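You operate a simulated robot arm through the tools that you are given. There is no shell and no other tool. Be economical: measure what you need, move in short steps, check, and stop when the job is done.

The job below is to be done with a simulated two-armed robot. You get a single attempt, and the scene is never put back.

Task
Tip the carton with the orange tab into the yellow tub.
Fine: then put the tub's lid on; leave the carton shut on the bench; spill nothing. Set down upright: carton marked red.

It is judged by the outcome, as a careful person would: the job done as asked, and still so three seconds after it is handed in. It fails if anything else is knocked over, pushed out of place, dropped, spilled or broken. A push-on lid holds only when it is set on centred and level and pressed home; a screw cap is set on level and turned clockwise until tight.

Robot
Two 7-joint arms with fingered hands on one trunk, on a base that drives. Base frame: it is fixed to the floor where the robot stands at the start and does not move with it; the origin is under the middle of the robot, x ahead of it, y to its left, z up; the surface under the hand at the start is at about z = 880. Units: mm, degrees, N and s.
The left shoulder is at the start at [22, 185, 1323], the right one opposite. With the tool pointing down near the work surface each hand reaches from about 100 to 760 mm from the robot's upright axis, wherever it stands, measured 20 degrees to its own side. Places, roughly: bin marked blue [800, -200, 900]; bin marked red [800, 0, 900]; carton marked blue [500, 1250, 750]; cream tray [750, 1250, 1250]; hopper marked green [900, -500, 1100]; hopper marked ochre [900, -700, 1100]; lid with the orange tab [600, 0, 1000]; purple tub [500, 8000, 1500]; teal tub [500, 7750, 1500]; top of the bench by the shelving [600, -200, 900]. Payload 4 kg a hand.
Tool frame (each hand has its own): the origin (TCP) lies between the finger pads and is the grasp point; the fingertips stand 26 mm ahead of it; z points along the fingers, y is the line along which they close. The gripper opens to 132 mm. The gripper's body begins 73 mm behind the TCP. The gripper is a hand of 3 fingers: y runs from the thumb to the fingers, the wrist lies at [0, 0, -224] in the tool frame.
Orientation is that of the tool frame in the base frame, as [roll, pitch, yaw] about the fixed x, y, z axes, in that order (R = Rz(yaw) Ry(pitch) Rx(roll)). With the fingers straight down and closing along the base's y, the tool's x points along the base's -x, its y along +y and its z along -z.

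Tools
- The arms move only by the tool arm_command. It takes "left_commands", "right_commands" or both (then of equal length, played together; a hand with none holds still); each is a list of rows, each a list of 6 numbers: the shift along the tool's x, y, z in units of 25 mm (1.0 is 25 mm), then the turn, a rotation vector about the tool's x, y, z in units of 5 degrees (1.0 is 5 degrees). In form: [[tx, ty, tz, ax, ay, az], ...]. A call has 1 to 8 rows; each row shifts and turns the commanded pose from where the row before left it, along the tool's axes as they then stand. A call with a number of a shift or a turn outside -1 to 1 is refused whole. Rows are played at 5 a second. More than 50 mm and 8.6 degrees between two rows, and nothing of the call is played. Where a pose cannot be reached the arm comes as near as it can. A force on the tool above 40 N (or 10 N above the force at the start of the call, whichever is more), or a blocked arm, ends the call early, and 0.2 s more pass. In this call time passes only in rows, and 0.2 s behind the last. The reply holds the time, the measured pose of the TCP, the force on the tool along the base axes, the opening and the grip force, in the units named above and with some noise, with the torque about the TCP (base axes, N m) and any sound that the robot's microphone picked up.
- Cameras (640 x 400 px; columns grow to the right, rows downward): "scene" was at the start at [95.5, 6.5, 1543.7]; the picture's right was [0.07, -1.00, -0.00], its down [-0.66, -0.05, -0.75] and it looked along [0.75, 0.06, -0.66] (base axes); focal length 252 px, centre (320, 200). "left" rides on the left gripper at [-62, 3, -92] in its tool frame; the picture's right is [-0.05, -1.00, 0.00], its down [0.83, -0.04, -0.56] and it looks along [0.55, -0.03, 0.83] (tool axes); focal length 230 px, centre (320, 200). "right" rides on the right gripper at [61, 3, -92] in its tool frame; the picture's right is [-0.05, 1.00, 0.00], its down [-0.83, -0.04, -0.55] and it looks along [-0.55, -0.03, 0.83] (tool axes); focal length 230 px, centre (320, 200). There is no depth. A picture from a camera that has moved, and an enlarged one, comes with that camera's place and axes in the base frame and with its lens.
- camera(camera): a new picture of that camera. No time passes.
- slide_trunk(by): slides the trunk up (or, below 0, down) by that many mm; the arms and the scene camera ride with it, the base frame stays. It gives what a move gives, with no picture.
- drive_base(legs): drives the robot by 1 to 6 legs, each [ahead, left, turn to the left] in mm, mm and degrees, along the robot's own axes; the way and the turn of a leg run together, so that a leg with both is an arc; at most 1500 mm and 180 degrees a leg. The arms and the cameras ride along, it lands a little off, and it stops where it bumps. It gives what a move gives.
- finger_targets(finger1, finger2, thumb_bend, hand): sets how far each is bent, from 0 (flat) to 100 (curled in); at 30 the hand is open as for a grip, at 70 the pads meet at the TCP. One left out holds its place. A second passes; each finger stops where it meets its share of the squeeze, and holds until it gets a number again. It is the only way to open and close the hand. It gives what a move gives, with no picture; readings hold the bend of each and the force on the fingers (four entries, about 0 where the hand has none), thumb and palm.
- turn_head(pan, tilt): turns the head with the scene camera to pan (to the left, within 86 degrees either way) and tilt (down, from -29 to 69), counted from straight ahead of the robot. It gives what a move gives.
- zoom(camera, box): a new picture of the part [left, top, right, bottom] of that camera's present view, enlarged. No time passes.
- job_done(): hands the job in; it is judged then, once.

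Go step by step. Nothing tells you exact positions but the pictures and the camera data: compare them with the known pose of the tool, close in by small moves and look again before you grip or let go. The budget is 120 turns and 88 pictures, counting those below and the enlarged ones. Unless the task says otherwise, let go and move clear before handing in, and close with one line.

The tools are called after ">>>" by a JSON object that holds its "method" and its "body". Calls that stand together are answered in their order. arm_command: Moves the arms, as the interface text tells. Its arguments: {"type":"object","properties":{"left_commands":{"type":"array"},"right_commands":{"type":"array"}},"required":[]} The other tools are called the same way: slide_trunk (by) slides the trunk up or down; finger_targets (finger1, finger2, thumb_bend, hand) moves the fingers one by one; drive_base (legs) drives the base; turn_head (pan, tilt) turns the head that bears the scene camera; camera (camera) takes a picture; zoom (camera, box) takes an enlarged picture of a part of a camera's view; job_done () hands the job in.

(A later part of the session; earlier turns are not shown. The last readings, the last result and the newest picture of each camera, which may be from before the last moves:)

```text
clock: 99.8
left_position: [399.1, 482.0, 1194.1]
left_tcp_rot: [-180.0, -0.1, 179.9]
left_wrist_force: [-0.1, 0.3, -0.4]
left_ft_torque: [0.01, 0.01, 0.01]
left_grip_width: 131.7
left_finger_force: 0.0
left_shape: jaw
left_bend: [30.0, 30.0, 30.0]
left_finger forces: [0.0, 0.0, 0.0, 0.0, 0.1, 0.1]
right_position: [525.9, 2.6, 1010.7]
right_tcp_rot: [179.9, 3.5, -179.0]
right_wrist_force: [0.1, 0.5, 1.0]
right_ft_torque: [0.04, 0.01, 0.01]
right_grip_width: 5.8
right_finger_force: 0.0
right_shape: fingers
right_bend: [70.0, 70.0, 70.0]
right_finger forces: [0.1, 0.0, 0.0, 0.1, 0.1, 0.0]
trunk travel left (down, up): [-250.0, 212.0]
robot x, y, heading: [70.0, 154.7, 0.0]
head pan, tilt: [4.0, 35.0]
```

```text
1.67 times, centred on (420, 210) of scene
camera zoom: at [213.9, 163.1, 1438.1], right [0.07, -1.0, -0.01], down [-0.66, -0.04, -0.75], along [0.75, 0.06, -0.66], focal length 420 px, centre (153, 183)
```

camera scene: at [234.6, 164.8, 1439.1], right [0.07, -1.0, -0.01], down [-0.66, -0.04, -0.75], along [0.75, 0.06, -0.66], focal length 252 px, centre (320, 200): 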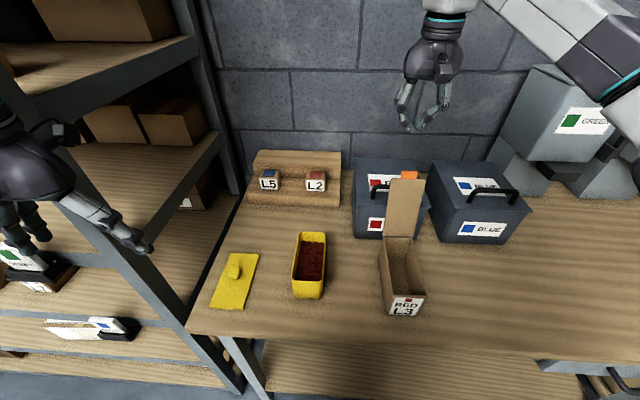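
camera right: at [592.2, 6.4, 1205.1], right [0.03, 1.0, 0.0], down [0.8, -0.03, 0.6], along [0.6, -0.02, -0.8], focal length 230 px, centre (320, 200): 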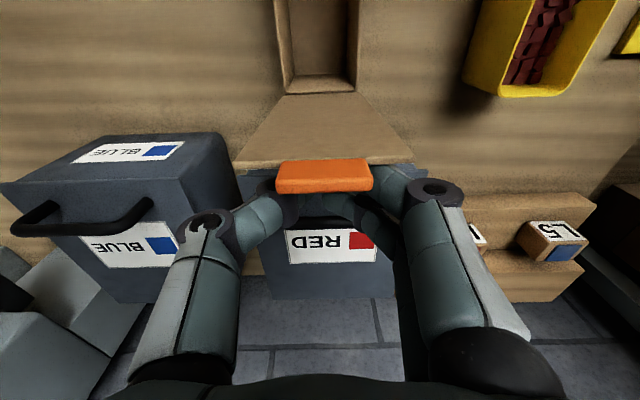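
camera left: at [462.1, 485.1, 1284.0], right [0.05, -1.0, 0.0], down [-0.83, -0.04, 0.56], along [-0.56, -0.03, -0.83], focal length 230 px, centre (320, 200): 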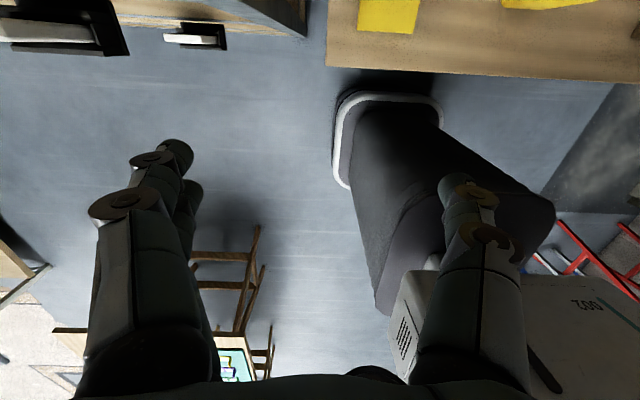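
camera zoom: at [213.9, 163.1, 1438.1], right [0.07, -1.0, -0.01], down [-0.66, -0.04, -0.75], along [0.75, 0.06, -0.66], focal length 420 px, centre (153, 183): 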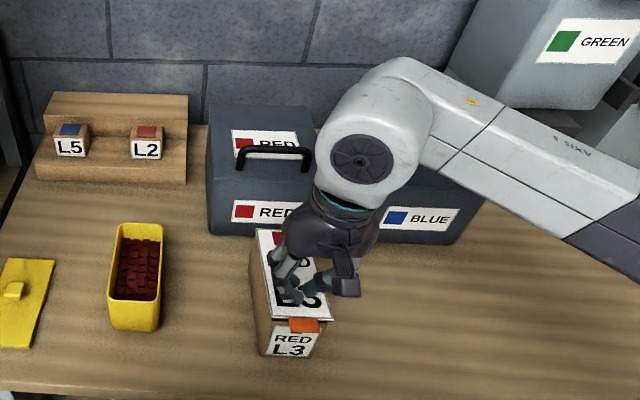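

Nearly shut with light contact. Pressing down a little further until it seats.

>>> {"method": "arm_command", "body": {"right_commands": [[0.01, 0, 0.3, 0, 0, 0], [0.01, 0, 0.25, 0, 0, 0], [0.01, 0, 0.2, 0, 0, 0]]}}

```text
clock: 100.8
left_position: [397.2, 482.2, 1194.8]
left_tcp_rot: [-179.9, 0.0, 179.9]
left_wrist_force: [-0.4, 0.6, -0.1]
left_ft_torque: [0.04, 0.0, 0.0]
left_grip_width: 131.6
left_finger_force: 0.1
left_shape: jaw
left_bend: [30.0, 30.0, 30.0]
left_finger forces: [0.0, 0.1, 0.0, 0.0, 0.0, 0.0]
right_position: [525.5, 4.0, 999.4]
right_tcp_rot: [179.5, 4.1, -179.0]
right_wrist_force: [-5.1, -1.5, 27.7]
right_ft_torque: [-0.16, 0.29, -0.06]
right_grip_width: 4.2
right_finger_force: 13.4
right_shape: fingers
right_bend: [71.0, 70.0, 71.0]
right_finger forces: [8.4, 2.6, 0.0, 0.0, 16.4, 0.1]
trunk travel left (down, up): [-250.0, 212.0]
robot x, y, heading: [66.7, 161.4, -0.1]
head pan, tilt: [4.0, 35.0]
stopped in row 3 (right hand): the force on the tool passed its limit at 41 N (the readings are from after the stop); the commanded pose is now the measured one
```

The lid bottomed out and is pressed shut. Raising the right hand straight up and checking.

>>> {"method": "arm_command", "body": {"right_commands": [[0, 0, -0.5, 0, 0, 0], [0, 0, -1, 0, 0, 0], [0, 0, -1, 0, 0, 0], [0, 0, -1, 0, 0, 0], [0, -1, -1, 0, 0, 0], [0, -1, -1, 0, 0, 0], [0, -1, 0, 0, 0, 0], [0, -1, 0, 0, 0, 0]]}}

>>> {"method": "zoom", "body": {"camera": "scene", "box": [330, 120, 510, 340]}}

>>> {"method": "zoom", "body": {"camera": "scene", "box": [190, 200, 350, 330]}}

```text
clock: 102.5
left_position: [398.6, 481.6, 1192.3]
left_tcp_rot: [179.9, -0.1, -180.0]
left_wrist_force: [-0.2, -0.6, -0.8]
left_ft_torque: [0.0, 0.0, 0.01]
left_grip_width: 131.7
left_finger_force: 0.1
left_shape: jaw
left_bend: [30.0, 30.0, 30.0]
left_finger forces: [0.1, 0.0, 0.1, 0.1, 0.0, 0.0]
right_position: [520.3, -97.4, 1131.8]
right_tcp_rot: [179.7, 3.9, -179.0]
right_wrist_force: [-0.1, 0.3, -0.5]
right_ft_torque: [0.02, 0.0, 0.01]
right_grip_width: 5.1
right_finger_force: 0.0
right_shape: fingers
right_bend: [70.0, 70.0, 70.0]
right_finger forces: [0.0, 0.0, 0.0, 0.0, 0.0, 0.0]
trunk travel left (down, up): [-250.0, 212.0]
robot x, y, heading: [69.4, 156.7, -0.0]
head pan, tilt: [4.0, 35.0]
```

```text
1.82 times, centred on (420, 230) of scene
camera zoom: at [213.5, 162.2, 1438.2], right [0.07, -1.0, -0.01], down [-0.66, -0.04, -0.75], along [0.75, 0.06, -0.66], focal length 459 px, centre (138, 146)
```

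zoom: 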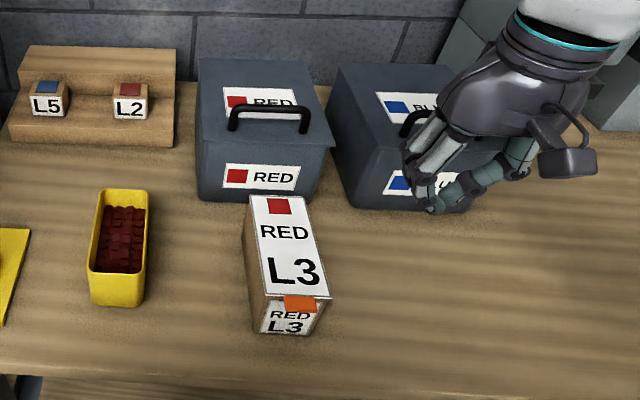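

```text
3.08 times, centred on (270, 265) of scene
camera zoom: at [213.5, 162.2, 1438.2], right [0.07, -1.0, -0.01], down [-0.66, -0.04, -0.75], along [0.75, 0.06, -0.66], focal length 776 px, centre (474, 0)
```

zoom: 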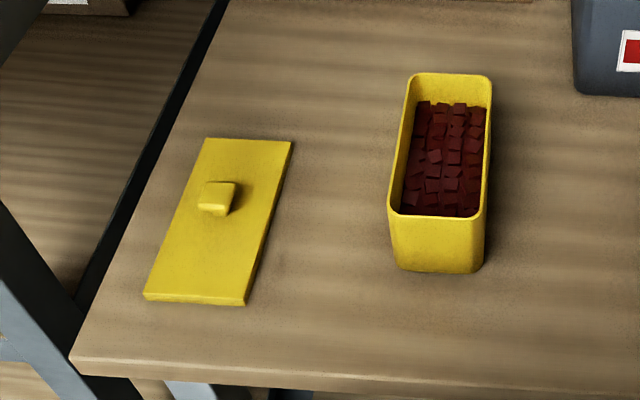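

The carton is shut upright and nothing has spilled. The blocks sit below the tub rim. Tub lid centre is about [560, 397] with its knob about [561, 398], and the tub rim centre is about [590, 216.5]. Moving the left hand above the knob.

>>> {"method": "arm_command", "body": {"left_commands": [[-0.81, -0.42, 0.9, 0, 0, 0], [-0.81, -0.42, 0.9, 0, 0, 0], [-0.81, -0.42, 0.9, 0, 0, 0], [-0.81, -0.42, 0.9, 0, 0, 0], [-0.81, -0.42, 0.9, 0, 0, 0], [-0.81, -0.42, 0.9, 0, 0, 0], [-0.81, -0.42, 0.9, 0, 0, 0], [-0.81, -0.42, 0.9, 0, 0, 0]]}}

>>> {"method": "camera", "body": {"camera": "left"}}

```text
clock: 104.3
left_position: [542.7, 389.0, 1026.5]
left_tcp_rot: [179.5, 1.0, 179.7]
left_wrist_force: [-0.4, 1.0, 0.2]
left_ft_torque: [-0.01, 0.0, 0.0]
left_grip_width: 132.1
left_finger_force: 0.0
left_shape: jaw
left_bend: [30.0, 30.0, 30.0]
left_finger forces: [0.1, 0.1, 0.0, 0.0, 0.0, 0.0]
right_position: [502.4, -106.5, 1137.5]
right_tcp_rot: [179.2, 4.8, -179.0]
right_wrist_force: [-0.8, 0.1, -0.1]
right_ft_torque: [0.01, 0.03, 0.02]
right_grip_width: 5.2
right_finger_force: 0.0
right_shape: fingers
right_bend: [70.0, 70.0, 70.0]
right_finger forces: [0.0, 0.0, 0.0, 0.0, 0.1, 0.0]
trunk travel left (down, up): [-250.0, 212.0]
robot x, y, heading: [67.3, 155.4, 0.0]
head pan, tilt: [4.0, 35.0]
```

```text
14 pictures are left
camera left: at [601.9, 391.0, 1118.8], right [0.05, -1.0, -0.01], down [-0.84, -0.04, 0.54], along [-0.54, -0.02, -0.84], focal length 230 px, centre (320, 200)
```

left: 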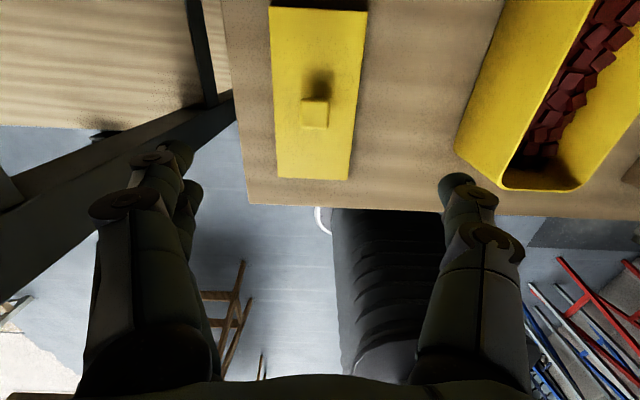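

Both hands shifted together, so the left arm seems to be leaning on the shelf post and tipping the robot slightly. I'll retract the left hand and move the base right and back for elbow room.

>>> {"method": "arm_command", "body": {"left_commands": [[0.81, 0, -0.9, 0, 0, 0], [0.81, 0, -0.9, 0, 0, 0], [0.81, 0, -0.9, 0, 0, 0], [0.81, 0, -0.9, 0, 0, 0], [0.81, 0, -0.9, 0, 0, 0]]}}

>>> {"method": "drive_base", "body": {"legs": [[-60, 0, 0], [0, -150, 0]]}}

>>> {"method": "camera", "body": {"camera": "scene"}}

```text
clock: 105.5
left_position: [458.1, 399.3, 1126.0]
left_tcp_rot: [-180.0, 0.0, 180.0]
left_wrist_force: [0.4, 0.5, 0.7]
left_ft_torque: [0.0, -0.04, 0.0]
left_grip_width: 131.9
left_finger_force: 0.0
left_shape: jaw
left_bend: [30.0, 30.0, 30.0]
left_finger forces: [0.0, 0.0, 0.1, 0.0, 0.0, 0.0]
right_position: [520.1, -96.3, 1133.8]
right_tcp_rot: [179.9, 3.8, -179.0]
right_wrist_force: [0.6, 0.3, -0.2]
right_ft_torque: [0.01, 0.0, 0.02]
right_grip_width: 5.1
right_finger_force: 0.1
right_shape: fingers
right_bend: [70.0, 70.0, 70.0]
right_finger forces: [0.0, 0.0, 0.0, 0.0, 0.1, 0.1]
trunk travel left (down, up): [-250.0, 212.0]
robot x, y, heading: [69.9, 159.0, 0.2]
head pan, tilt: [4.0, 35.0]
```

```text
clock: 107.5
left_position: [401.0, 248.2, 1124.3]
left_tcp_rot: [-180.0, 0.0, -180.0]
left_wrist_force: [-0.2, 0.2, 0.5]
left_ft_torque: [-0.02, 0.0, -0.01]
left_grip_width: 132.0
left_finger_force: 0.0
left_shape: jaw
left_bend: [30.0, 30.0, 30.0]
left_finger forces: [0.1, 0.0, 0.0, 0.0, 0.1, 0.1]
right_position: [462.9, -246.3, 1132.0]
right_tcp_rot: [179.8, 3.8, -179.0]
right_wrist_force: [0.4, 0.9, -0.2]
right_ft_torque: [0.01, 0.01, 0.03]
right_grip_width: 5.4
right_finger_force: 0.0
right_shape: fingers
right_bend: [70.0, 70.0, 70.0]
right_finger forces: [0.0, 0.1, 0.1, 0.0, 0.0, 0.1]
trunk travel left (down, up): [-250.0, 212.0]
robot x, y, heading: [13.0, 4.6, 0.1]
head pan, tilt: [4.0, 35.0]
```

```text
13 pictures are left
camera scene: at [156.1, 13.4, 1437.9], right [0.07, -1.0, -0.01], down [-0.66, -0.04, -0.75], along [0.74, 0.06, -0.67], focal length 252 px, centre (320, 200)
```

scene: 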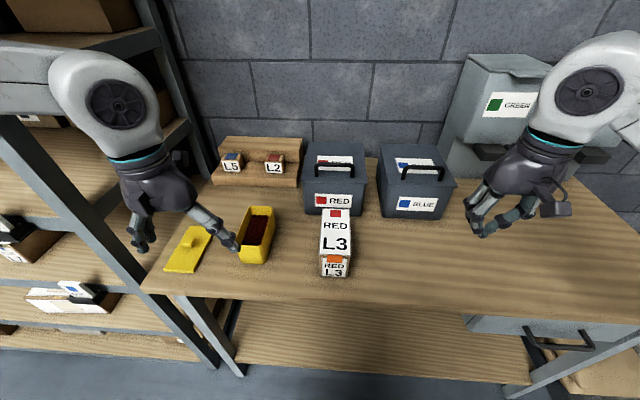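

Stance is straight again. Moving the left hand over the lid's knob.

>>> {"method": "arm_command", "body": {"left_commands": [[-0.795, 0.75, 0.5, 0, 0, 0], [-0.795, 0.75, 0.5, 0, 0, 0], [-0.795, 0.75, 0.5, 0, 0, 0], [-0.795, 0.75, 0.5, 0, 0, 0], [-0.795, 0.75, 0.5, 0, 0, 0], [-0.795, 0.75, 0.5, 0, 0, 0], [-0.795, 0.75, 0.5, 0, 0, 0], [-0.795, 0.75, 0.5, 0, 0, 0]]}}

>>> {"method": "camera", "body": {"camera": "left"}}

```text
clock: 109.3
left_position: [559.4, 397.0, 1024.7]
left_tcp_rot: [180.0, -0.1, 179.9]
left_wrist_force: [-0.4, -0.6, -1.1]
left_ft_torque: [0.03, 0.02, -0.02]
left_grip_width: 131.9
left_finger_force: 0.1
left_shape: jaw
left_bend: [30.0, 30.0, 30.0]
left_finger forces: [0.1, 0.0, 0.0, 0.0, 0.0, 0.1]
right_position: [462.2, -245.6, 1131.7]
right_tcp_rot: [179.8, 3.8, -179.0]
right_wrist_force: [1.0, -0.2, -0.9]
right_ft_torque: [0.01, 0.04, 0.01]
right_grip_width: 5.3
right_finger_force: 0.1
right_shape: fingers
right_bend: [70.0, 70.0, 70.0]
right_finger forces: [0.0, 0.0, 0.0, 0.0, 0.1, 0.0]
trunk travel left (down, up): [-250.0, 212.0]
robot x, y, heading: [9.9, 4.3, 0.1]
head pan, tilt: [4.0, 35.0]
```

```text
12 pictures are left
camera left: at [620.8, 399.8, 1115.7], right [0.05, -1.0, 0.0], down [-0.83, -0.04, 0.56], along [-0.56, -0.03, -0.83], focal length 230 px, centre (320, 200)
```

left: 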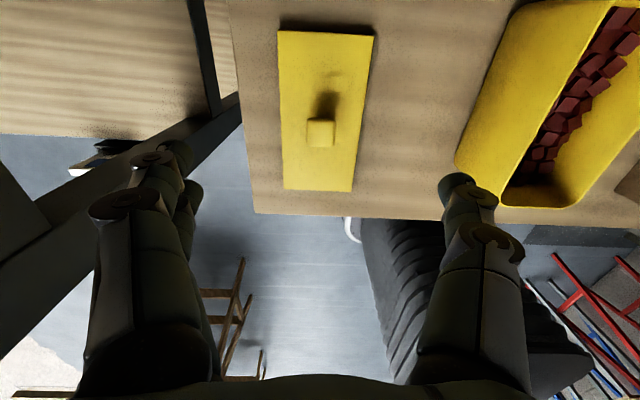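

No lean this time. Knob centre is about [556, 395]. Lowering so the fingertips straddle it just above the lid plate.

>>> {"method": "arm_command", "body": {"left_commands": [[0.03, -0.016, 0.82, 0, 0, 0], [0.03, -0.016, 0.82, 0, 0, 0], [0.03, -0.016, 0.82, 0, 0, 0], [0.03, -0.016, 0.82, 0, 0, 0], [0.03, -0.016, 0.7, 0, 0, 0]]}}

>>> {"method": "camera", "body": {"camera": "left"}}

```text
clock: 110.5
left_position: [554.4, 396.6, 926.1]
left_tcp_rot: [180.0, -0.2, 180.0]
left_wrist_force: [-0.3, -0.2, -0.7]
left_ft_torque: [-0.02, -0.02, 0.02]
left_grip_width: 132.0
left_finger_force: 0.0
left_shape: jaw
left_bend: [30.0, 30.0, 30.0]
left_finger forces: [0.1, 0.1, 0.0, 0.0, 0.0, 0.0]
right_position: [461.6, -247.1, 1132.6]
right_tcp_rot: [179.7, 3.9, -179.0]
right_wrist_force: [-0.9, -0.2, -0.3]
right_ft_torque: [0.0, 0.04, 0.01]
right_grip_width: 5.5
right_finger_force: 0.1
right_shape: fingers
right_bend: [70.0, 70.0, 70.0]
right_finger forces: [0.0, 0.0, 0.0, 0.1, 0.0, 0.0]
trunk travel left (down, up): [-250.0, 212.0]
robot x, y, heading: [11.9, 4.0, 0.1]
head pan, tilt: [4.0, 35.0]
```

```text
11 pictures are left
camera left: at [615.5, 398.8, 1016.6], right [0.05, -1.0, 0.0], down [-0.83, -0.04, 0.56], along [-0.56, -0.03, -0.83], focal length 230 px, centre (320, 200)
```

left: 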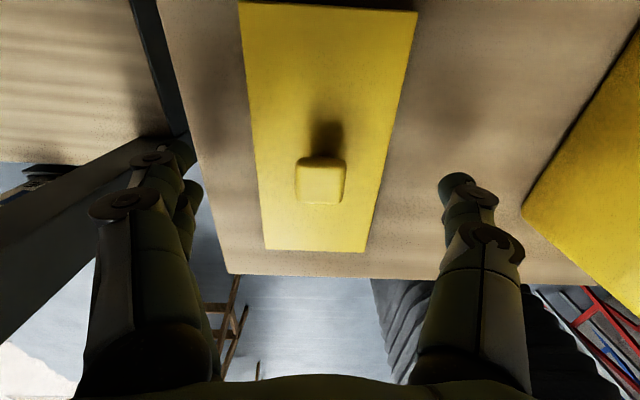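

Knob top is about z 909, so I'll go 6 mm lower and close gently on it.

>>> {"method": "arm_command", "body": {"left_commands": [[-0.06, -0.05, 0.14, 0, 0, 0], [0, 0, 0.12, 0, 0, 0]]}}

>>> {"method": "finger_targets", "body": {"hand": "left", "finger1": 68, "finger2": 68, "thumb_bend": 68}}

>>> {"method": "camera", "body": {"camera": "left"}}

```text
clock: 111.1
left_position: [556.8, 396.5, 918.4]
left_tcp_rot: [-179.9, -0.1, -180.0]
left_wrist_force: [0.2, -0.9, -0.3]
left_ft_torque: [-0.01, 0.0, 0.0]
left_grip_width: 132.0
left_finger_force: 0.1
left_shape: jaw
left_bend: [30.0, 30.0, 30.0]
left_finger forces: [0.0, 0.0, 0.1, 0.0, 0.1, 0.0]
right_position: [462.5, -247.7, 1131.7]
right_tcp_rot: [179.7, 3.9, -179.0]
right_wrist_force: [-0.1, 0.3, -0.9]
right_ft_torque: [0.0, 0.03, -0.01]
right_grip_width: 5.3
right_finger_force: 0.1
right_shape: fingers
right_bend: [70.0, 70.0, 70.0]
right_finger forces: [0.0, 0.0, 0.0, 0.0, 0.1, 0.0]
trunk travel left (down, up): [-250.0, 212.0]
robot x, y, heading: [12.7, 5.1, 0.1]
head pan, tilt: [4.0, 35.0]
```

```text
clock: 112.1
left_position: [555.7, 395.5, 920.2]
left_tcp_rot: [-180.0, 0.0, -180.0]
left_wrist_force: [0.5, 0.1, 7.9]
left_ft_torque: [-0.32, -0.02, 0.01]
left_grip_width: 19.2
left_finger_force: 11.5
left_shape: fingers
left_bend: [65.0, 65.0, 68.0]
left_finger forces: [3.6, 4.1, 0.0, 0.0, 15.4, 0.0]
right_position: [461.2, -249.0, 1131.7]
right_tcp_rot: [179.7, 3.9, -179.0]
right_wrist_force: [-0.1, 0.1, -0.8]
right_ft_torque: [0.0, -0.01, -0.01]
right_grip_width: 5.5
right_finger_force: 0.1
right_shape: fingers
right_bend: [70.0, 70.0, 70.0]
right_finger forces: [0.0, 0.1, 0.1, 0.0, 0.0, 0.1]
trunk travel left (down, up): [-250.0, 212.0]
robot x, y, heading: [11.5, 6.7, -0.1]
head pan, tilt: [4.0, 35.0]
```

```text
10 pictures are left
camera left: at [617.1, 397.2, 1011.4], right [0.05, -1.0, 0.0], down [-0.83, -0.04, 0.56], along [-0.55, -0.03, -0.83], focal length 230 px, centre (320, 200)
```

left: 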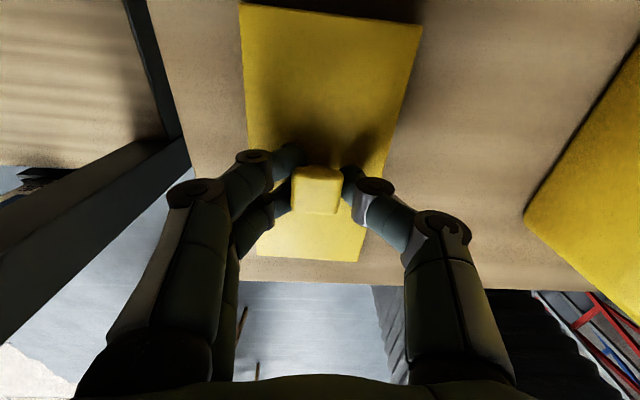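

The knob is gripped, with the tips lightly resting on the lid plate. Easing up 2 mm, firming the grip, then lifting.

>>> {"method": "arm_command", "body": {"left_commands": [[0, 0, -0.08, 0, 0, 0]]}}

>>> {"method": "finger_targets", "body": {"hand": "left", "finger1": 75, "finger2": 75, "thumb_bend": 75}}

>>> {"method": "arm_command", "body": {"left_commands": [[0, 0, -0.5, 0, 0, 0], [0, 0, -0.8, 0, 0, 0], [0, 0, -1, 0, 0, 0], [0, 0, -1, 0, 0, 0], [0, 0, -1, 0, 0, 0]]}}

>>> {"method": "camera", "body": {"camera": "left"}}

>>> {"method": "zoom", "body": {"camera": "scene", "box": [130, 170, 310, 290]}}

```text
clock: 112.5
left_position: [556.4, 394.7, 920.6]
left_tcp_rot: [179.9, -0.1, 180.0]
left_wrist_force: [-0.2, -0.8, 2.0]
left_ft_torque: [-0.16, -0.02, 0.01]
left_grip_width: 19.0
left_finger_force: 8.1
left_shape: fingers
left_bend: [65.0, 65.0, 67.0]
left_finger forces: [3.4, 3.7, 0.1, 0.0, 9.2, 0.0]
right_position: [461.5, -247.3, 1132.8]
right_tcp_rot: [179.7, 3.9, -179.0]
right_wrist_force: [-0.2, -0.1, 0.4]
right_ft_torque: [0.02, -0.02, 0.03]
right_grip_width: 5.2
right_finger_force: 0.0
right_shape: fingers
right_bend: [70.0, 70.0, 70.0]
right_finger forces: [0.1, 0.0, 0.0, 0.0, 0.1, 0.1]
trunk travel left (down, up): [-250.0, 212.0]
robot x, y, heading: [12.5, 6.3, -0.2]
head pan, tilt: [4.0, 35.0]
```

```text
clock: 113.5
left_position: [556.0, 395.7, 922.3]
left_tcp_rot: [-179.9, -0.1, 180.0]
left_wrist_force: [-1.0, -1.7, 2.7]
left_ft_torque: [-0.16, 0.01, 0.0]
left_grip_width: 15.7
left_finger_force: 28.4
left_shape: fingers
left_bend: [72.0, 72.0, 68.0]
left_finger forces: [12.6, 14.1, 0.1, 0.0, 29.3, 0.0]
right_position: [461.1, -247.1, 1132.9]
right_tcp_rot: [179.7, 3.9, -179.0]
right_wrist_force: [0.6, 0.6, -0.3]
right_ft_torque: [0.0, -0.03, 0.02]
right_grip_width: 5.2
right_finger_force: 0.0
right_shape: fingers
right_bend: [70.0, 70.0, 70.0]
right_finger forces: [0.1, 0.0, 0.0, 0.0, 0.0, 0.0]
trunk travel left (down, up): [-250.0, 212.0]
robot x, y, heading: [7.7, 6.8, 0.0]
head pan, tilt: [4.0, 35.0]
```

```text
clock: 114.7
left_position: [557.4, 394.3, 1029.3]
left_tcp_rot: [-180.0, -0.2, -180.0]
left_wrist_force: [0.0, 0.9, 0.3]
left_ft_torque: [-0.01, 0.02, 0.03]
left_grip_width: 15.2
left_finger_force: 17.2
left_shape: fingers
left_bend: [73.0, 73.0, 68.0]
left_finger forces: [8.6, 10.3, 0.1, 0.0, 15.3, 0.0]
right_position: [460.4, -248.4, 1133.0]
right_tcp_rot: [179.7, 3.9, -179.0]
right_wrist_force: [-0.2, 0.3, -0.5]
right_ft_torque: [0.04, 0.01, 0.0]
right_grip_width: 5.3
right_finger_force: 0.0
right_shape: fingers
right_bend: [70.0, 70.0, 70.0]
right_finger forces: [0.0, 0.0, 0.0, 0.0, 0.0, 0.0]
trunk travel left (down, up): [-250.0, 212.0]
robot x, y, heading: [9.9, 4.1, -0.0]
head pan, tilt: [4.0, 35.0]
```

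```text
9 pictures are left
camera left: at [617.9, 396.1, 1119.9], right [0.05, -1.0, 0.0], down [-0.83, -0.04, 0.56], along [-0.56, -0.03, -0.83], focal length 230 px, centre (320, 200)
```

left: 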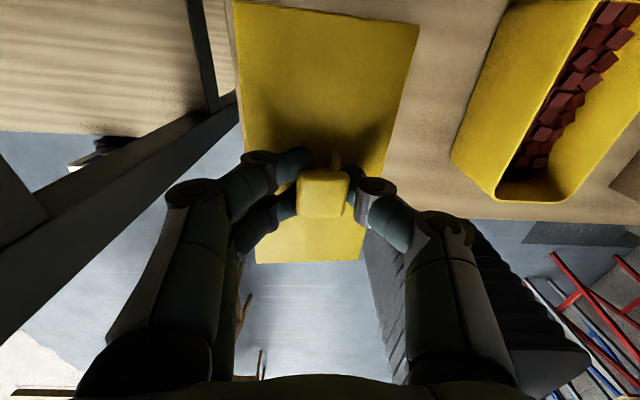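

```text
3.33 times, centred on (220, 230) of scene
camera zoom: at [154.5, 11.6, 1438.2], right [0.07, -1.0, -0.01], down [-0.66, -0.04, -0.75], along [0.75, 0.06, -0.66], focal length 841 px, centre (653, 100)
```

zoom: 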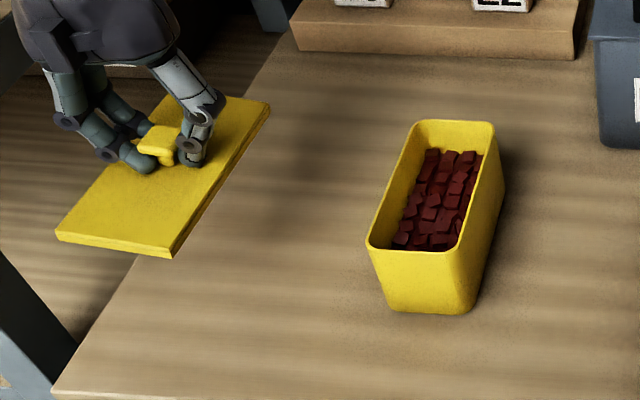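

The lid is lifted and roughly aligned, but it hangs about 6° high on its left side, so I'll correct that while carrying it over the tub.

>>> {"method": "arm_command", "body": {"left_commands": [[0, 0, -1, 0, 0, 0], [-0.188, -1, 0, 0, 0, 0], [-0.188, -1, 0, 0.2, 0, 0], [-0.188, -1, 0, 0.2, 0, 0], [-0.188, -1, 0, 0.2, 0, 0], [-0.188, -1, 0, 0.2, 0, 0], [-0.188, -1, 0, 0.2, 0, 0], [-0.188, -1, 0, 0.2, 0, 0]]}}

>>> {"method": "zoom", "body": {"camera": "scene", "box": [190, 140, 340, 270]}}

```text
clock: 116.5
left_position: [590.1, 218.6, 1059.0]
left_tcp_rot: [-173.9, -0.1, -179.9]
left_wrist_force: [-0.1, 0.1, -0.2]
left_ft_torque: [0.02, 0.0, 0.0]
left_grip_width: 15.0
left_finger_force: 16.7
left_shape: fingers
left_bend: [73.0, 73.0, 68.0]
left_finger forces: [8.7, 10.3, 0.0, 0.1, 15.1, 0.0]
right_position: [461.7, -248.0, 1131.8]
right_tcp_rot: [179.7, 3.8, -179.1]
right_wrist_force: [0.0, -0.5, 0.2]
right_ft_torque: [0.0, -0.03, 0.01]
right_grip_width: 5.4
right_finger_force: 0.1
right_shape: fingers
right_bend: [70.0, 70.0, 70.0]
right_finger forces: [0.0, 0.0, 0.1, 0.0, 0.0, 0.0]
trunk travel left (down, up): [-250.0, 212.0]
robot x, y, heading: [11.4, 9.7, -0.1]
head pan, tilt: [4.0, 35.0]
```

```text
3.08 times, centred on (265, 205) of scene
camera zoom: at [155.9, 11.7, 1437.9], right [0.07, -1.0, -0.01], down [-0.66, -0.04, -0.75], along [0.74, 0.06, -0.66], focal length 776 px, centre (489, 185)
```

zoom: 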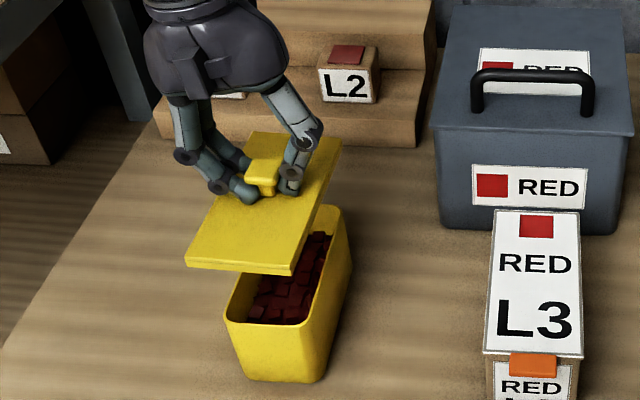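

The lid is near level over the tub now, about 2.5° off in yaw. My combined estimate puts the tub's centre at [586, 216.5], so I'll correct that and lower to about 15 mm above the rim for a close check.

>>> {"method": "arm_command", "body": {"left_commands": [[0.08, 0.06, 0.775, 0, 0, -0.22], [0.08, 0.06, 0.775, 0, 0, -0.22]]}}

>>> {"method": "zoom", "body": {"camera": "scene", "box": [215, 170, 315, 270]}}

```text
clock: 117.1
left_position: [586.7, 218.6, 1020.3]
left_tcp_rot: [-173.9, -0.3, -177.8]
left_wrist_force: [0.1, 0.6, -0.7]
left_ft_torque: [0.02, -0.02, -0.02]
left_grip_width: 14.9
left_finger_force: 16.5
left_shape: fingers
left_bend: [73.0, 73.0, 68.0]
left_finger forces: [8.7, 10.4, 0.0, 0.0, 15.1, 0.0]
right_position: [463.0, -247.6, 1131.7]
right_tcp_rot: [179.7, 3.8, -179.1]
right_wrist_force: [0.2, 0.1, -0.2]
right_ft_torque: [-0.01, 0.05, 0.0]
right_grip_width: 5.3
right_finger_force: 0.1
right_shape: fingers
right_bend: [70.0, 70.0, 70.0]
right_finger forces: [0.0, 0.1, 0.0, 0.0, 0.1, 0.1]
trunk travel left (down, up): [-250.0, 212.0]
robot x, y, heading: [11.3, 5.8, -0.1]
head pan, tilt: [4.0, 35.0]
```

```text
4.00 times, centred on (265, 220) of scene
camera zoom: at [155.8, 12.2, 1438.0], right [0.07, -1.0, -0.01], down [-0.66, -0.04, -0.75], along [0.74, 0.06, -0.66], focal length 1009 px, centre (540, 120)
```

zoom: 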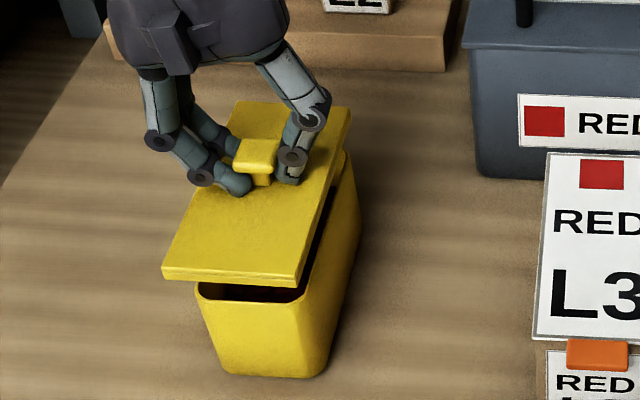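

The lid looks roughly 5–10 mm too far left of the tub. One tighter look to quantify it.

>>> {"method": "zoom", "body": {"camera": "scene", "box": [250, 190, 310, 250]}}

```text
6.67 times, centred on (280, 220) of scene
camera zoom: at [155.8, 12.2, 1438.0], right [0.07, -1.0, -0.01], down [-0.66, -0.04, -0.75], along [0.74, 0.06, -0.66], focal length 1682 px, centre (587, 67)
```

zoom: 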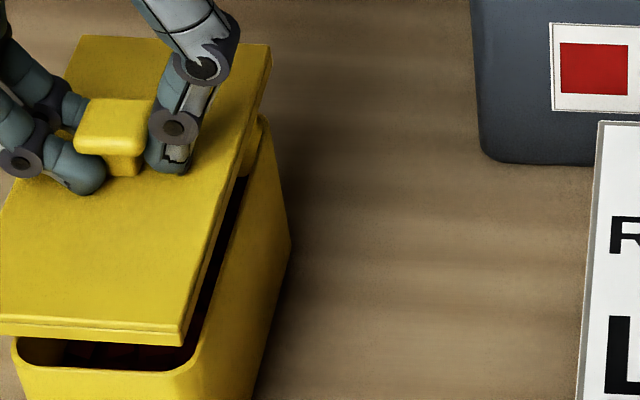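

Measured: the lid's right edge is about 8 mm too far left, and it sits about 4 mm too far forward. Correcting both, lowering 6 mm, and looking again.

>>> {"method": "arm_command", "body": {"left_commands": [[0.16, -0.32, 0.03, 0, 0, 0], [0, 0.025, 0.24, 0, 0, 0]]}}

>>> {"method": "zoom", "body": {"camera": "scene", "box": [230, 180, 310, 260]}}

```text
clock: 117.7
left_position: [581.9, 210.0, 1014.7]
left_tcp_rot: [-174.0, -0.3, -177.7]
left_wrist_force: [1.0, 0.3, -0.2]
left_ft_torque: [0.01, 0.0, 0.02]
left_grip_width: 14.9
left_finger_force: 16.9
left_shape: fingers
left_bend: [73.0, 73.0, 68.0]
left_finger forces: [8.6, 10.5, 0.0, 0.0, 15.2, 0.0]
right_position: [462.6, -245.6, 1132.2]
right_tcp_rot: [179.7, 3.8, -179.0]
right_wrist_force: [0.4, -0.2, -0.1]
right_ft_torque: [-0.01, 0.02, -0.01]
right_grip_width: 5.2
right_finger_force: 0.1
right_shape: fingers
right_bend: [70.0, 70.0, 70.0]
right_finger forces: [0.0, 0.0, 0.0, 0.1, 0.0, 0.1]
trunk travel left (down, up): [-250.0, 212.0]
robot x, y, heading: [10.1, 2.4, -0.0]
head pan, tilt: [4.0, 35.0]
```

```text
5.00 times, centred on (270, 220) of scene
camera zoom: at [155.6, 12.3, 1438.0], right [0.07, -1.0, -0.01], down [-0.66, -0.04, -0.75], along [0.74, 0.06, -0.66], focal length 1261 px, centre (570, 100)
```

zoom: 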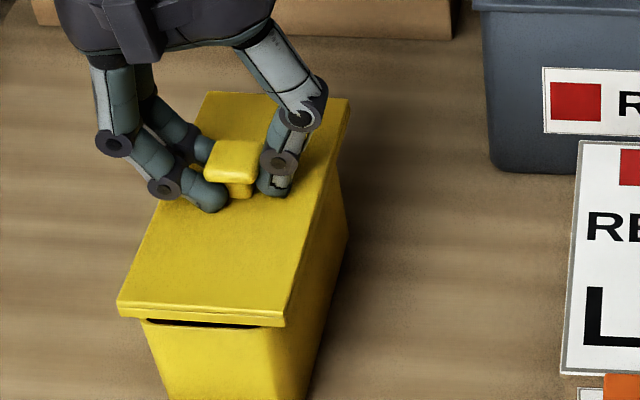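

Level looks good. The near end is about 4 mm too far left while the far end is about right, so the lid needs about 2° more yaw and a 2 mm shift. Applying that and lowering gently until contact.

>>> {"method": "arm_command", "body": {"left_commands": [[-0.03, -0.07, 0.01, 0, 0, -0.44], [0, 0.02, 0.16, 0, 0, 0], [0, 0.02, 0.12, 0, 0, 0]]}}

>>> {"method": "zoom", "body": {"camera": "scene", "box": [230, 180, 310, 260]}}

```text
clock: 118.5
left_position: [582.2, 207.9, 1008.0]
left_tcp_rot: [-174.1, -0.5, -175.6]
left_wrist_force: [1.0, 0.3, -0.1]
left_ft_torque: [-0.02, -0.03, 0.01]
left_grip_width: 14.9
left_finger_force: 17.0
left_shape: fingers
left_bend: [73.0, 73.0, 68.0]
left_finger forces: [8.8, 10.4, 0.0, 0.0, 15.1, 0.0]
right_position: [462.4, -248.0, 1132.7]
right_tcp_rot: [179.7, 3.8, -179.0]
right_wrist_force: [-0.1, -0.6, -0.3]
right_ft_torque: [-0.01, 0.01, -0.02]
right_grip_width: 5.2
right_finger_force: 0.1
right_shape: fingers
right_bend: [70.0, 70.0, 70.0]
right_finger forces: [0.0, 0.0, 0.1, 0.1, 0.0, 0.0]
trunk travel left (down, up): [-250.0, 212.0]
robot x, y, heading: [15.8, 5.6, 0.2]
head pan, tilt: [4.0, 35.0]
```

```text
5.00 times, centred on (270, 220) of scene
camera zoom: at [155.1, 11.9, 1438.1], right [0.07, -1.0, -0.01], down [-0.66, -0.04, -0.75], along [0.75, 0.06, -0.66], focal length 1261 px, centre (570, 100)
```

zoom: 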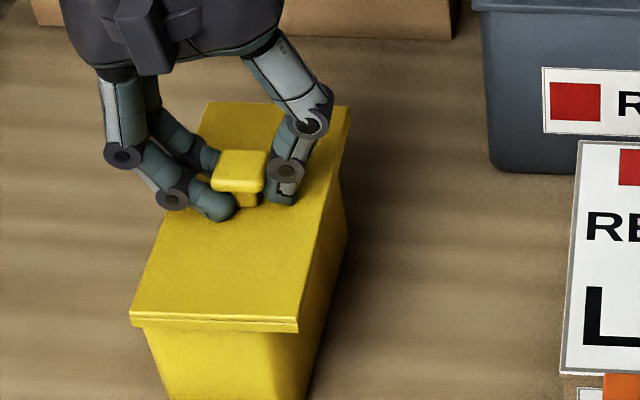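

The lid now looks centred and aligned over the rim. Lowering in small steps until it lands.

>>> {"method": "arm_command", "body": {"left_commands": [[0, 0.01, 0.1, 0, 0, 0], [0, 0.01, 0.1, 0, 0, 0], [0, 0.01, 0.1, 0, 0, 0], [0, 0.01, 0.1, 0, 0, 0]]}}

```text
clock: 119.5
left_position: [582.7, 208.9, 997.4]
left_tcp_rot: [-174.0, -0.6, -175.6]
left_wrist_force: [0.4, -0.2, 0.2]
left_ft_torque: [-0.03, -0.03, -0.01]
left_grip_width: 14.7
left_finger_force: 17.7
left_shape: fingers
left_bend: [73.0, 73.0, 68.0]
left_finger forces: [9.2, 10.2, 0.0, 0.1, 15.7, 0.0]
right_position: [461.9, -247.3, 1132.4]
right_tcp_rot: [179.6, 3.9, -178.9]
right_wrist_force: [-0.2, 0.4, -0.2]
right_ft_torque: [-0.05, 0.0, 0.02]
right_grip_width: 5.3
right_finger_force: 0.2
right_shape: fingers
right_bend: [70.0, 70.0, 70.0]
right_finger forces: [0.0, 0.1, 0.0, 0.1, 0.0, 0.0]
trunk travel left (down, up): [-250.0, 212.0]
robot x, y, heading: [7.9, 4.8, -0.1]
head pan, tilt: [4.0, 35.0]
```

>>> {"method": "arm_command", "body": {"left_commands": [[0, 0.01, 0.1, 0, 0, 0], [0, 0.01, 0.1, 0, 0, 0], [0, 0.01, 0.1, 0, 0, 0]]}}

>>> {"method": "zoom", "body": {"camera": "scene", "box": [230, 180, 310, 260]}}

```text
clock: 120.3
left_position: [581.7, 206.0, 995.2]
left_tcp_rot: [-173.9, -0.1, -175.6]
left_wrist_force: [-0.8, 4.9, 27.1]
left_ft_torque: [0.2, -0.23, 0.04]
left_grip_width: 13.5
left_finger_force: 34.4
left_shape: fingers
left_bend: [75.0, 74.0, 68.0]
left_finger forces: [23.7, 17.3, 0.0, 0.0, 27.7, 0.0]
right_position: [458.5, -246.9, 1133.8]
right_tcp_rot: [179.8, 4.1, -179.0]
right_wrist_force: [0.4, -0.5, -0.2]
right_ft_torque: [0.03, 0.0, -0.03]
right_grip_width: 5.4
right_finger_force: 0.0
right_shape: fingers
right_bend: [70.0, 70.0, 70.0]
right_finger forces: [0.0, 0.0, 0.1, 0.1, 0.0, 0.0]
trunk travel left (down, up): [-250.0, 212.0]
robot x, y, heading: [11.7, 2.8, 0.1]
head pan, tilt: [4.0, 35.0]
```

```text
5.00 times, centred on (270, 220) of scene
camera zoom: at [151.7, 11.8, 1438.8], right [0.07, -1.0, -0.01], down [-0.66, -0.04, -0.75], along [0.75, 0.06, -0.66], focal length 1261 px, centre (570, 100)
```

zoom: 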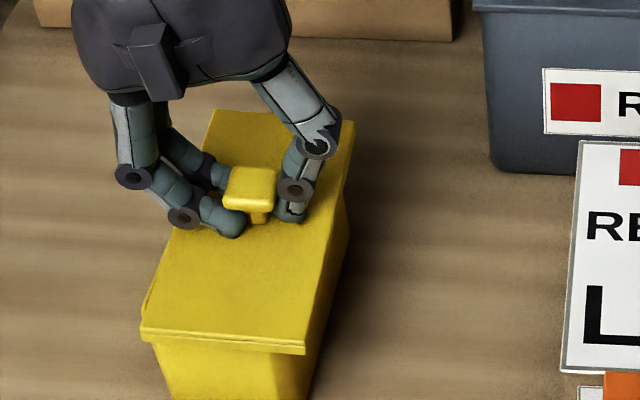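

The lid has landed with 27 N on it. Pressing a bit more to see whether it moves or clicks home.

>>> {"method": "arm_command", "body": {"left_commands": [[0, 0.01, 0.1, 0, 0, 0], [0, 0.01, 0.1, 0, 0, 0], [0, 0.01, 0.1, 0, 0, 0]]}}

```text
clock: 120.7
left_position: [585.4, 205.8, 993.5]
left_tcp_rot: [-173.8, 0.1, -175.4]
left_wrist_force: [-3.4, 0.3, 20.4]
left_ft_torque: [0.02, -0.1, -0.03]
left_grip_width: 13.4
left_finger_force: 33.3
left_shape: fingers
left_bend: [75.0, 74.0, 68.0]
left_finger forces: [22.8, 21.9, 0.2, 0.0, 22.5, 0.0]
right_position: [461.4, -248.0, 1132.0]
right_tcp_rot: [179.7, 4.0, -179.0]
right_wrist_force: [-0.4, 0.7, -0.4]
right_ft_torque: [-0.01, 0.01, -0.03]
right_grip_width: 5.1
right_finger_force: 0.0
right_shape: fingers
right_bend: [70.0, 70.0, 70.0]
right_finger forces: [0.0, 0.0, 0.0, 0.0, 0.1, 0.0]
trunk travel left (down, up): [-250.0, 212.0]
robot x, y, heading: [9.9, 5.6, 0.2]
head pan, tilt: [4.0, 35.0]
stopped in row 2 (left hand): the force on the tool passed its limit at 42 N (the readings are from after the stop); the commanded pose is now the measured one
```

The lid moved down another 2 mm and its plate is now at about rim level, so the skirt appears to be over the rim. I'll relax, let go, rise, and use one picture to check seating before the final press.

>>> {"method": "arm_command", "body": {"left_commands": [[0, 0, -0.05, 0, 0, 0]]}}

>>> {"method": "finger_targets", "body": {"hand": "left", "finger1": 50, "finger2": 50, "thumb_bend": 50}}

>>> {"method": "arm_command", "body": {"left_commands": [[0, 0, -0.5, 0, 0, 0], [0, 0, -1, 0, 0, 0], [0, 0, -1, 0, 0, 0], [1, 0, -1, 0, 0, 0]]}}

>>> {"method": "zoom", "body": {"camera": "scene", "box": [220, 180, 300, 270]}}

```text
clock: 121.1
left_position: [585.8, 208.0, 991.3]
left_tcp_rot: [-173.7, 0.0, -175.6]
left_wrist_force: [5.1, -0.3, 2.9]
left_ft_torque: [0.08, 0.03, -0.05]
left_grip_width: 13.4
left_finger_force: 31.6
left_shape: fingers
left_bend: [74.0, 74.0, 68.0]
left_finger forces: [17.7, 29.1, 0.1, 0.1, 16.1, 0.0]
right_position: [462.3, -248.0, 1131.1]
right_tcp_rot: [179.7, 3.8, -179.1]
right_wrist_force: [0.0, 0.5, 0.1]
right_ft_torque: [0.02, 0.02, -0.01]
right_grip_width: 5.5
right_finger_force: 0.0
right_shape: fingers
right_bend: [70.0, 70.0, 70.0]
right_finger forces: [0.0, 0.0, 0.1, 0.0, 0.0, 0.0]
trunk travel left (down, up): [-250.0, 212.0]
robot x, y, heading: [13.7, 4.5, 0.2]
head pan, tilt: [4.0, 35.0]
```

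```text
clock: 122.1
left_position: [585.8, 206.2, 992.5]
left_tcp_rot: [-173.9, -0.1, -175.6]
left_wrist_force: [8.2, -4.3, 11.4]
left_ft_torque: [-0.19, -0.13, -0.09]
left_grip_width: 42.2
left_finger_force: 32.2
left_shape: fingers
left_bend: [75.0, 75.0, 50.0]
left_finger forces: [25.3, 37.7, 0.1, 0.1, 0.0, 0.0]
right_position: [462.4, -248.4, 1132.6]
right_tcp_rot: [179.7, 3.9, -179.0]
right_wrist_force: [-0.3, -0.3, 0.5]
right_ft_torque: [0.03, 0.0, -0.01]
right_grip_width: 5.4
right_finger_force: 0.1
right_shape: fingers
right_bend: [70.0, 70.0, 70.0]
right_finger forces: [0.0, 0.1, 0.0, 0.0, 0.0, 0.0]
trunk travel left (down, up): [-250.0, 212.0]
robot x, y, heading: [8.6, 6.6, -0.1]
head pan, tilt: [4.0, 35.0]
```

```text
clock: 123.1
left_position: [558.3, 215.5, 1081.7]
left_tcp_rot: [-173.8, -0.1, -175.5]
left_wrist_force: [-0.1, -0.1, 0.6]
left_ft_torque: [-0.01, -0.01, 0.02]
left_grip_width: 67.3
left_finger_force: 0.9
left_shape: fingers
left_bend: [50.0, 50.0, 50.0]
left_finger forces: [1.5, 1.8, 0.0, 0.0, 0.0, 0.1]
right_position: [460.8, -247.6, 1132.8]
right_tcp_rot: [179.7, 4.1, -179.0]
right_wrist_force: [0.0, -0.3, 0.4]
right_ft_torque: [0.03, -0.01, -0.01]
right_grip_width: 5.5
right_finger_force: 0.1
right_shape: fingers
right_bend: [70.0, 70.0, 70.0]
right_finger forces: [0.0, 0.0, 0.0, 0.0, 0.0, 0.0]
trunk travel left (down, up): [-250.0, 212.0]
robot x, y, heading: [12.7, 7.1, 0.3]
head pan, tilt: [4.0, 35.0]
```

```text
4.44 times, centred on (260, 225) of scene
camera zoom: at [152.8, 12.1, 1438.4], right [0.07, -1.0, -0.01], down [-0.66, -0.04, -0.75], along [0.75, 0.06, -0.66], focal length 1121 px, centre (587, 89)
```

zoom: 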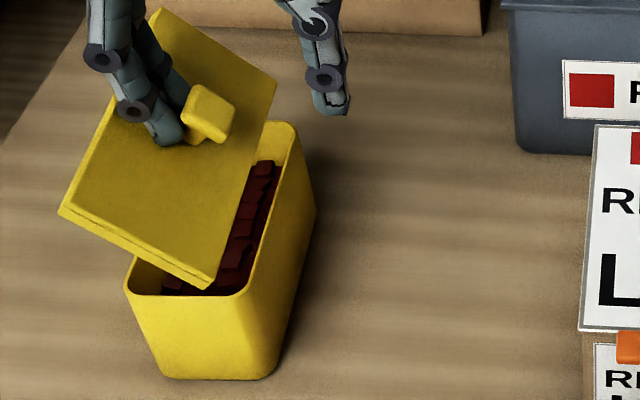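

The fingers hooked under the knob's head, so the lid came up again and is hanging tilted on the left hand. Nothing has spilled. I'll carry it back to its free spot on the bench, set it down and unhook, then regrip gently.

>>> {"method": "arm_command", "body": {"left_commands": [[0, 0, -0.8, 0, 0, 0], [0, 0, -0.8, 0, 0, 0], [0, 1, 0, -0.2, 0, 0], [0, 1, 0, -0.2, 0, 0], [0, 1, 0, -0.2, 0, 0], [0, 1, 0, -0.2, 0, 0], [0, 1, 0, -0.2, 0, 0], [0, 1, 0, -0.2, 0, 0]]}}

```text
clock: 124.9
left_position: [547.9, 369.5, 1109.2]
left_tcp_rot: [-179.8, -0.1, -175.6]
left_wrist_force: [0.1, -0.2, 0.4]
left_ft_torque: [-0.02, -0.03, 0.03]
left_grip_width: 67.5
left_finger_force: 1.8
left_shape: fingers
left_bend: [50.0, 50.0, 50.0]
left_finger forces: [1.3, 1.6, 0.0, 0.0, 0.0, 0.1]
right_position: [460.8, -246.8, 1133.4]
right_tcp_rot: [179.7, 3.9, -178.9]
right_wrist_force: [-0.4, 0.3, 0.3]
right_ft_torque: [-0.01, -0.01, -0.02]
right_grip_width: 5.2
right_finger_force: 0.0
right_shape: fingers
right_bend: [70.0, 70.0, 70.0]
right_finger forces: [0.0, 0.0, 0.0, 0.1, 0.1, 0.1]
trunk travel left (down, up): [-250.0, 212.0]
robot x, y, heading: [11.4, 4.3, -0.0]
head pan, tilt: [4.0, 35.0]
```

The fingers still carry the lid. Lowering to just above the bench.

>>> {"method": "arm_command", "body": {"left_commands": [[0, 0, 0.93, 0, 0, 0], [0, 0, 0.93, 0, 0, 0], [0, 0, 0.93, 0, 0, 0], [0, 0, 0.93, 0, 0, 0], [0, 0, 0.93, 0, 0, 0], [0, 0, 0.93, 0, 0, 0]]}}

>>> {"method": "arm_command", "body": {"left_commands": [[0, 0, 0.4, 0, 0, 0], [0, 0, 0.4, 0, 0, 0], [0, 0, 0.3, 0, 0, 0]]}}

```text
clock: 126.3
left_position: [548.1, 367.8, 969.7]
left_tcp_rot: [-179.8, -0.2, -175.6]
left_wrist_force: [0.2, 0.7, -0.3]
left_ft_torque: [-0.02, 0.02, 0.02]
left_grip_width: 67.2
left_finger_force: 1.1
left_shape: fingers
left_bend: [50.0, 50.0, 50.0]
left_finger forces: [1.2, 1.4, 0.1, 0.0, 0.0, 0.1]
right_position: [461.2, -247.7, 1131.6]
right_tcp_rot: [179.7, 3.7, -178.9]
right_wrist_force: [-1.1, 0.5, -0.4]
right_ft_torque: [0.01, 0.02, 0.04]
right_grip_width: 5.2
right_finger_force: 0.1
right_shape: fingers
right_bend: [70.0, 70.0, 70.0]
right_finger forces: [0.0, 0.1, 0.0, 0.1, 0.0, 0.0]
trunk travel left (down, up): [-250.0, 212.0]
robot x, y, heading: [12.3, 8.1, -0.0]
head pan, tilt: [4.0, 35.0]
```

```text
clock: 127.1
left_position: [547.8, 366.6, 948.3]
left_tcp_rot: [-179.9, 0.4, -175.5]
left_wrist_force: [2.1, 8.1, 26.4]
left_ft_torque: [0.94, 0.06, -0.09]
left_grip_width: 70.8
left_finger_force: 34.7
left_shape: fingers
left_bend: [52.0, 53.0, 50.0]
left_finger forces: [34.3, 35.2, 0.1, 0.0, 0.0, 0.0]
right_position: [459.5, -248.1, 1132.9]
right_tcp_rot: [179.8, 4.0, -178.9]
right_wrist_force: [0.4, -0.6, 0.1]
right_ft_torque: [0.0, 0.0, -0.02]
right_grip_width: 5.2
right_finger_force: 0.1
right_shape: fingers
right_bend: [70.0, 70.0, 70.0]
right_finger forces: [0.1, 0.0, 0.1, 0.0, 0.0, 0.0]
trunk travel left (down, up): [-250.0, 212.0]
robot x, y, heading: [8.1, 8.5, 0.2]
head pan, tilt: [4.0, 35.0]
```

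The lid is on the bench and the tips are bearing on it. Easing up 5 mm and opening the fingers outward to unhook.

>>> {"method": "arm_command", "body": {"left_commands": [[0, 0, -0.2, 0, 0, 0]]}}

>>> {"method": "finger_targets", "body": {"hand": "left", "finger1": 30, "finger2": 30, "thumb_bend": 30}}

```text
clock: 127.5
left_position: [545.9, 366.1, 949.0]
left_tcp_rot: [-179.8, -0.1, -175.6]
left_wrist_force: [4.6, 6.0, 15.2]
left_ft_torque: [0.5, -0.11, -0.19]
left_grip_width: 69.5
left_finger_force: 23.9
left_shape: fingers
left_bend: [53.0, 53.0, 50.0]
left_finger forces: [24.6, 23.6, 0.0, 0.0, 0.0, 0.1]
right_position: [461.3, -247.9, 1130.6]
right_tcp_rot: [179.7, 4.0, -178.9]
right_wrist_force: [-0.7, -0.3, 0.2]
right_ft_torque: [0.01, 0.01, 0.02]
right_grip_width: 5.2
right_finger_force: 0.1
right_shape: fingers
right_bend: [70.0, 70.0, 70.0]
right_finger forces: [0.1, 0.0, 0.1, 0.0, 0.0, 0.1]
trunk travel left (down, up): [-250.0, 212.0]
robot x, y, heading: [11.4, 4.5, -0.0]
head pan, tilt: [4.0, 35.0]
```

```text
clock: 128.5
left_position: [546.1, 367.8, 949.6]
left_tcp_rot: [-179.8, -0.1, -175.7]
left_wrist_force: [0.1, 0.2, -0.4]
left_ft_torque: [0.03, 0.02, 0.0]
left_grip_width: 132.7
left_finger_force: 0.5
left_shape: fingers
left_bend: [30.0, 30.0, 30.0]
left_finger forces: [0.1, 0.0, 0.1, 0.0, 1.0, 0.0]
right_position: [461.5, -247.1, 1132.1]
right_tcp_rot: [179.6, 3.8, -178.8]
right_wrist_force: [-0.1, 0.7, 1.2]
right_ft_torque: [0.0, -0.02, -0.01]
right_grip_width: 5.3
right_finger_force: 0.1
right_shape: fingers
right_bend: [70.0, 70.0, 70.0]
right_finger forces: [0.0, 0.0, 0.1, 0.0, 0.1, 0.1]
trunk travel left (down, up): [-250.0, 212.0]
robot x, y, heading: [8.7, 3.1, -0.1]
head pan, tilt: [4.0, 35.0]
```

Fingers free; the thumb shows a 1 N touch. Raising slowly and watching forces.

>>> {"method": "arm_command", "body": {"left_commands": [[0, 0, -0.5, 0, 0, 0], [0, 0, -0.8, 0, 0, 0], [0, 0, -0.8, 0, 0, 0]]}}

```text
clock: 129.3
left_position: [547.8, 368.6, 1000.9]
left_tcp_rot: [-179.8, -0.2, -175.5]
left_wrist_force: [-0.4, -0.3, 0.1]
left_ft_torque: [-0.01, -0.02, -0.01]
left_grip_width: 134.0
left_finger_force: 0.1
left_shape: fingers
left_bend: [30.0, 30.0, 30.0]
left_finger forces: [0.0, 0.0, 0.0, 0.0, 0.0, 0.1]
right_position: [462.3, -246.0, 1131.9]
right_tcp_rot: [179.8, 4.0, -179.1]
right_wrist_force: [0.5, -0.3, -0.3]
right_ft_torque: [-0.02, 0.02, 0.01]
right_grip_width: 5.0
right_finger_force: 0.0
right_shape: fingers
right_bend: [70.0, 70.0, 70.0]
right_finger forces: [0.1, 0.1, 0.0, 0.0, 0.0, 0.0]
trunk travel left (down, up): [-250.0, 212.0]
robot x, y, heading: [9.9, 2.5, 0.0]
head pan, tilt: [4.0, 35.0]
```

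The lid is released. With one picture left, I'll move the hand to a height where the left camera sees both the lid and the tub, and use it to measure their relative position.

>>> {"method": "arm_command", "body": {"left_commands": [[0, 0, -0.5, 0, 0, 0.88], [-0.4, -0.4, -1, 0, 0, 0], [-0.4, -0.4, -1, 0, 0, 0], [-0.4, -0.4, -1, 0, 0, 0], [-0.4, -0.4, -1, 0, 0, 0], [-0.4, -0.4, -1, 0, 0, 0], [-0.4, -0.4, -0.6, 0, 0, 0], [0, 0, 0, 0, 0, 0]]}}

>>> {"method": "camera", "body": {"camera": "left"}}

```text
clock: 131.1
left_position: [608.6, 309.6, 1152.2]
left_tcp_rot: [-179.8, -0.2, -179.9]
left_wrist_force: [-0.3, -0.4, 0.6]
left_ft_torque: [-0.02, 0.0, -0.03]
left_grip_width: 134.0
left_finger_force: 0.0
left_shape: fingers
left_bend: [30.0, 30.0, 30.0]
left_finger forces: [0.0, 0.1, 0.0, 0.0, 0.1, 0.0]
right_position: [462.7, -246.6, 1132.2]
right_tcp_rot: [179.8, 3.9, -178.9]
right_wrist_force: [0.8, 1.2, 0.4]
right_ft_torque: [-0.02, 0.04, 0.0]
right_grip_width: 5.1
right_finger_force: 0.1
right_shape: fingers
right_bend: [70.0, 70.0, 70.0]
right_finger forces: [0.0, 0.1, 0.1, 0.0, 0.0, 0.0]
trunk travel left (down, up): [-250.0, 212.0]
robot x, y, heading: [9.2, 8.8, -0.1]
head pan, tilt: [4.0, 35.0]
```

```text
0 pictures are left
camera left: at [669.1, 312.6, 1244.1], right [0.05, -1.0, 0.0], down [-0.83, -0.04, 0.56], along [-0.56, -0.03, -0.83], focal length 230 px, centre (320, 200)
```

left: 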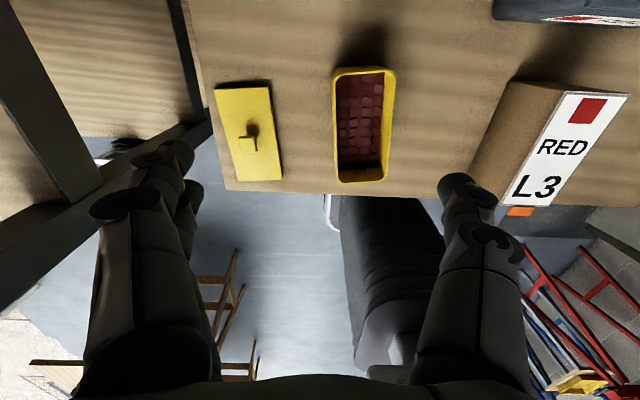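

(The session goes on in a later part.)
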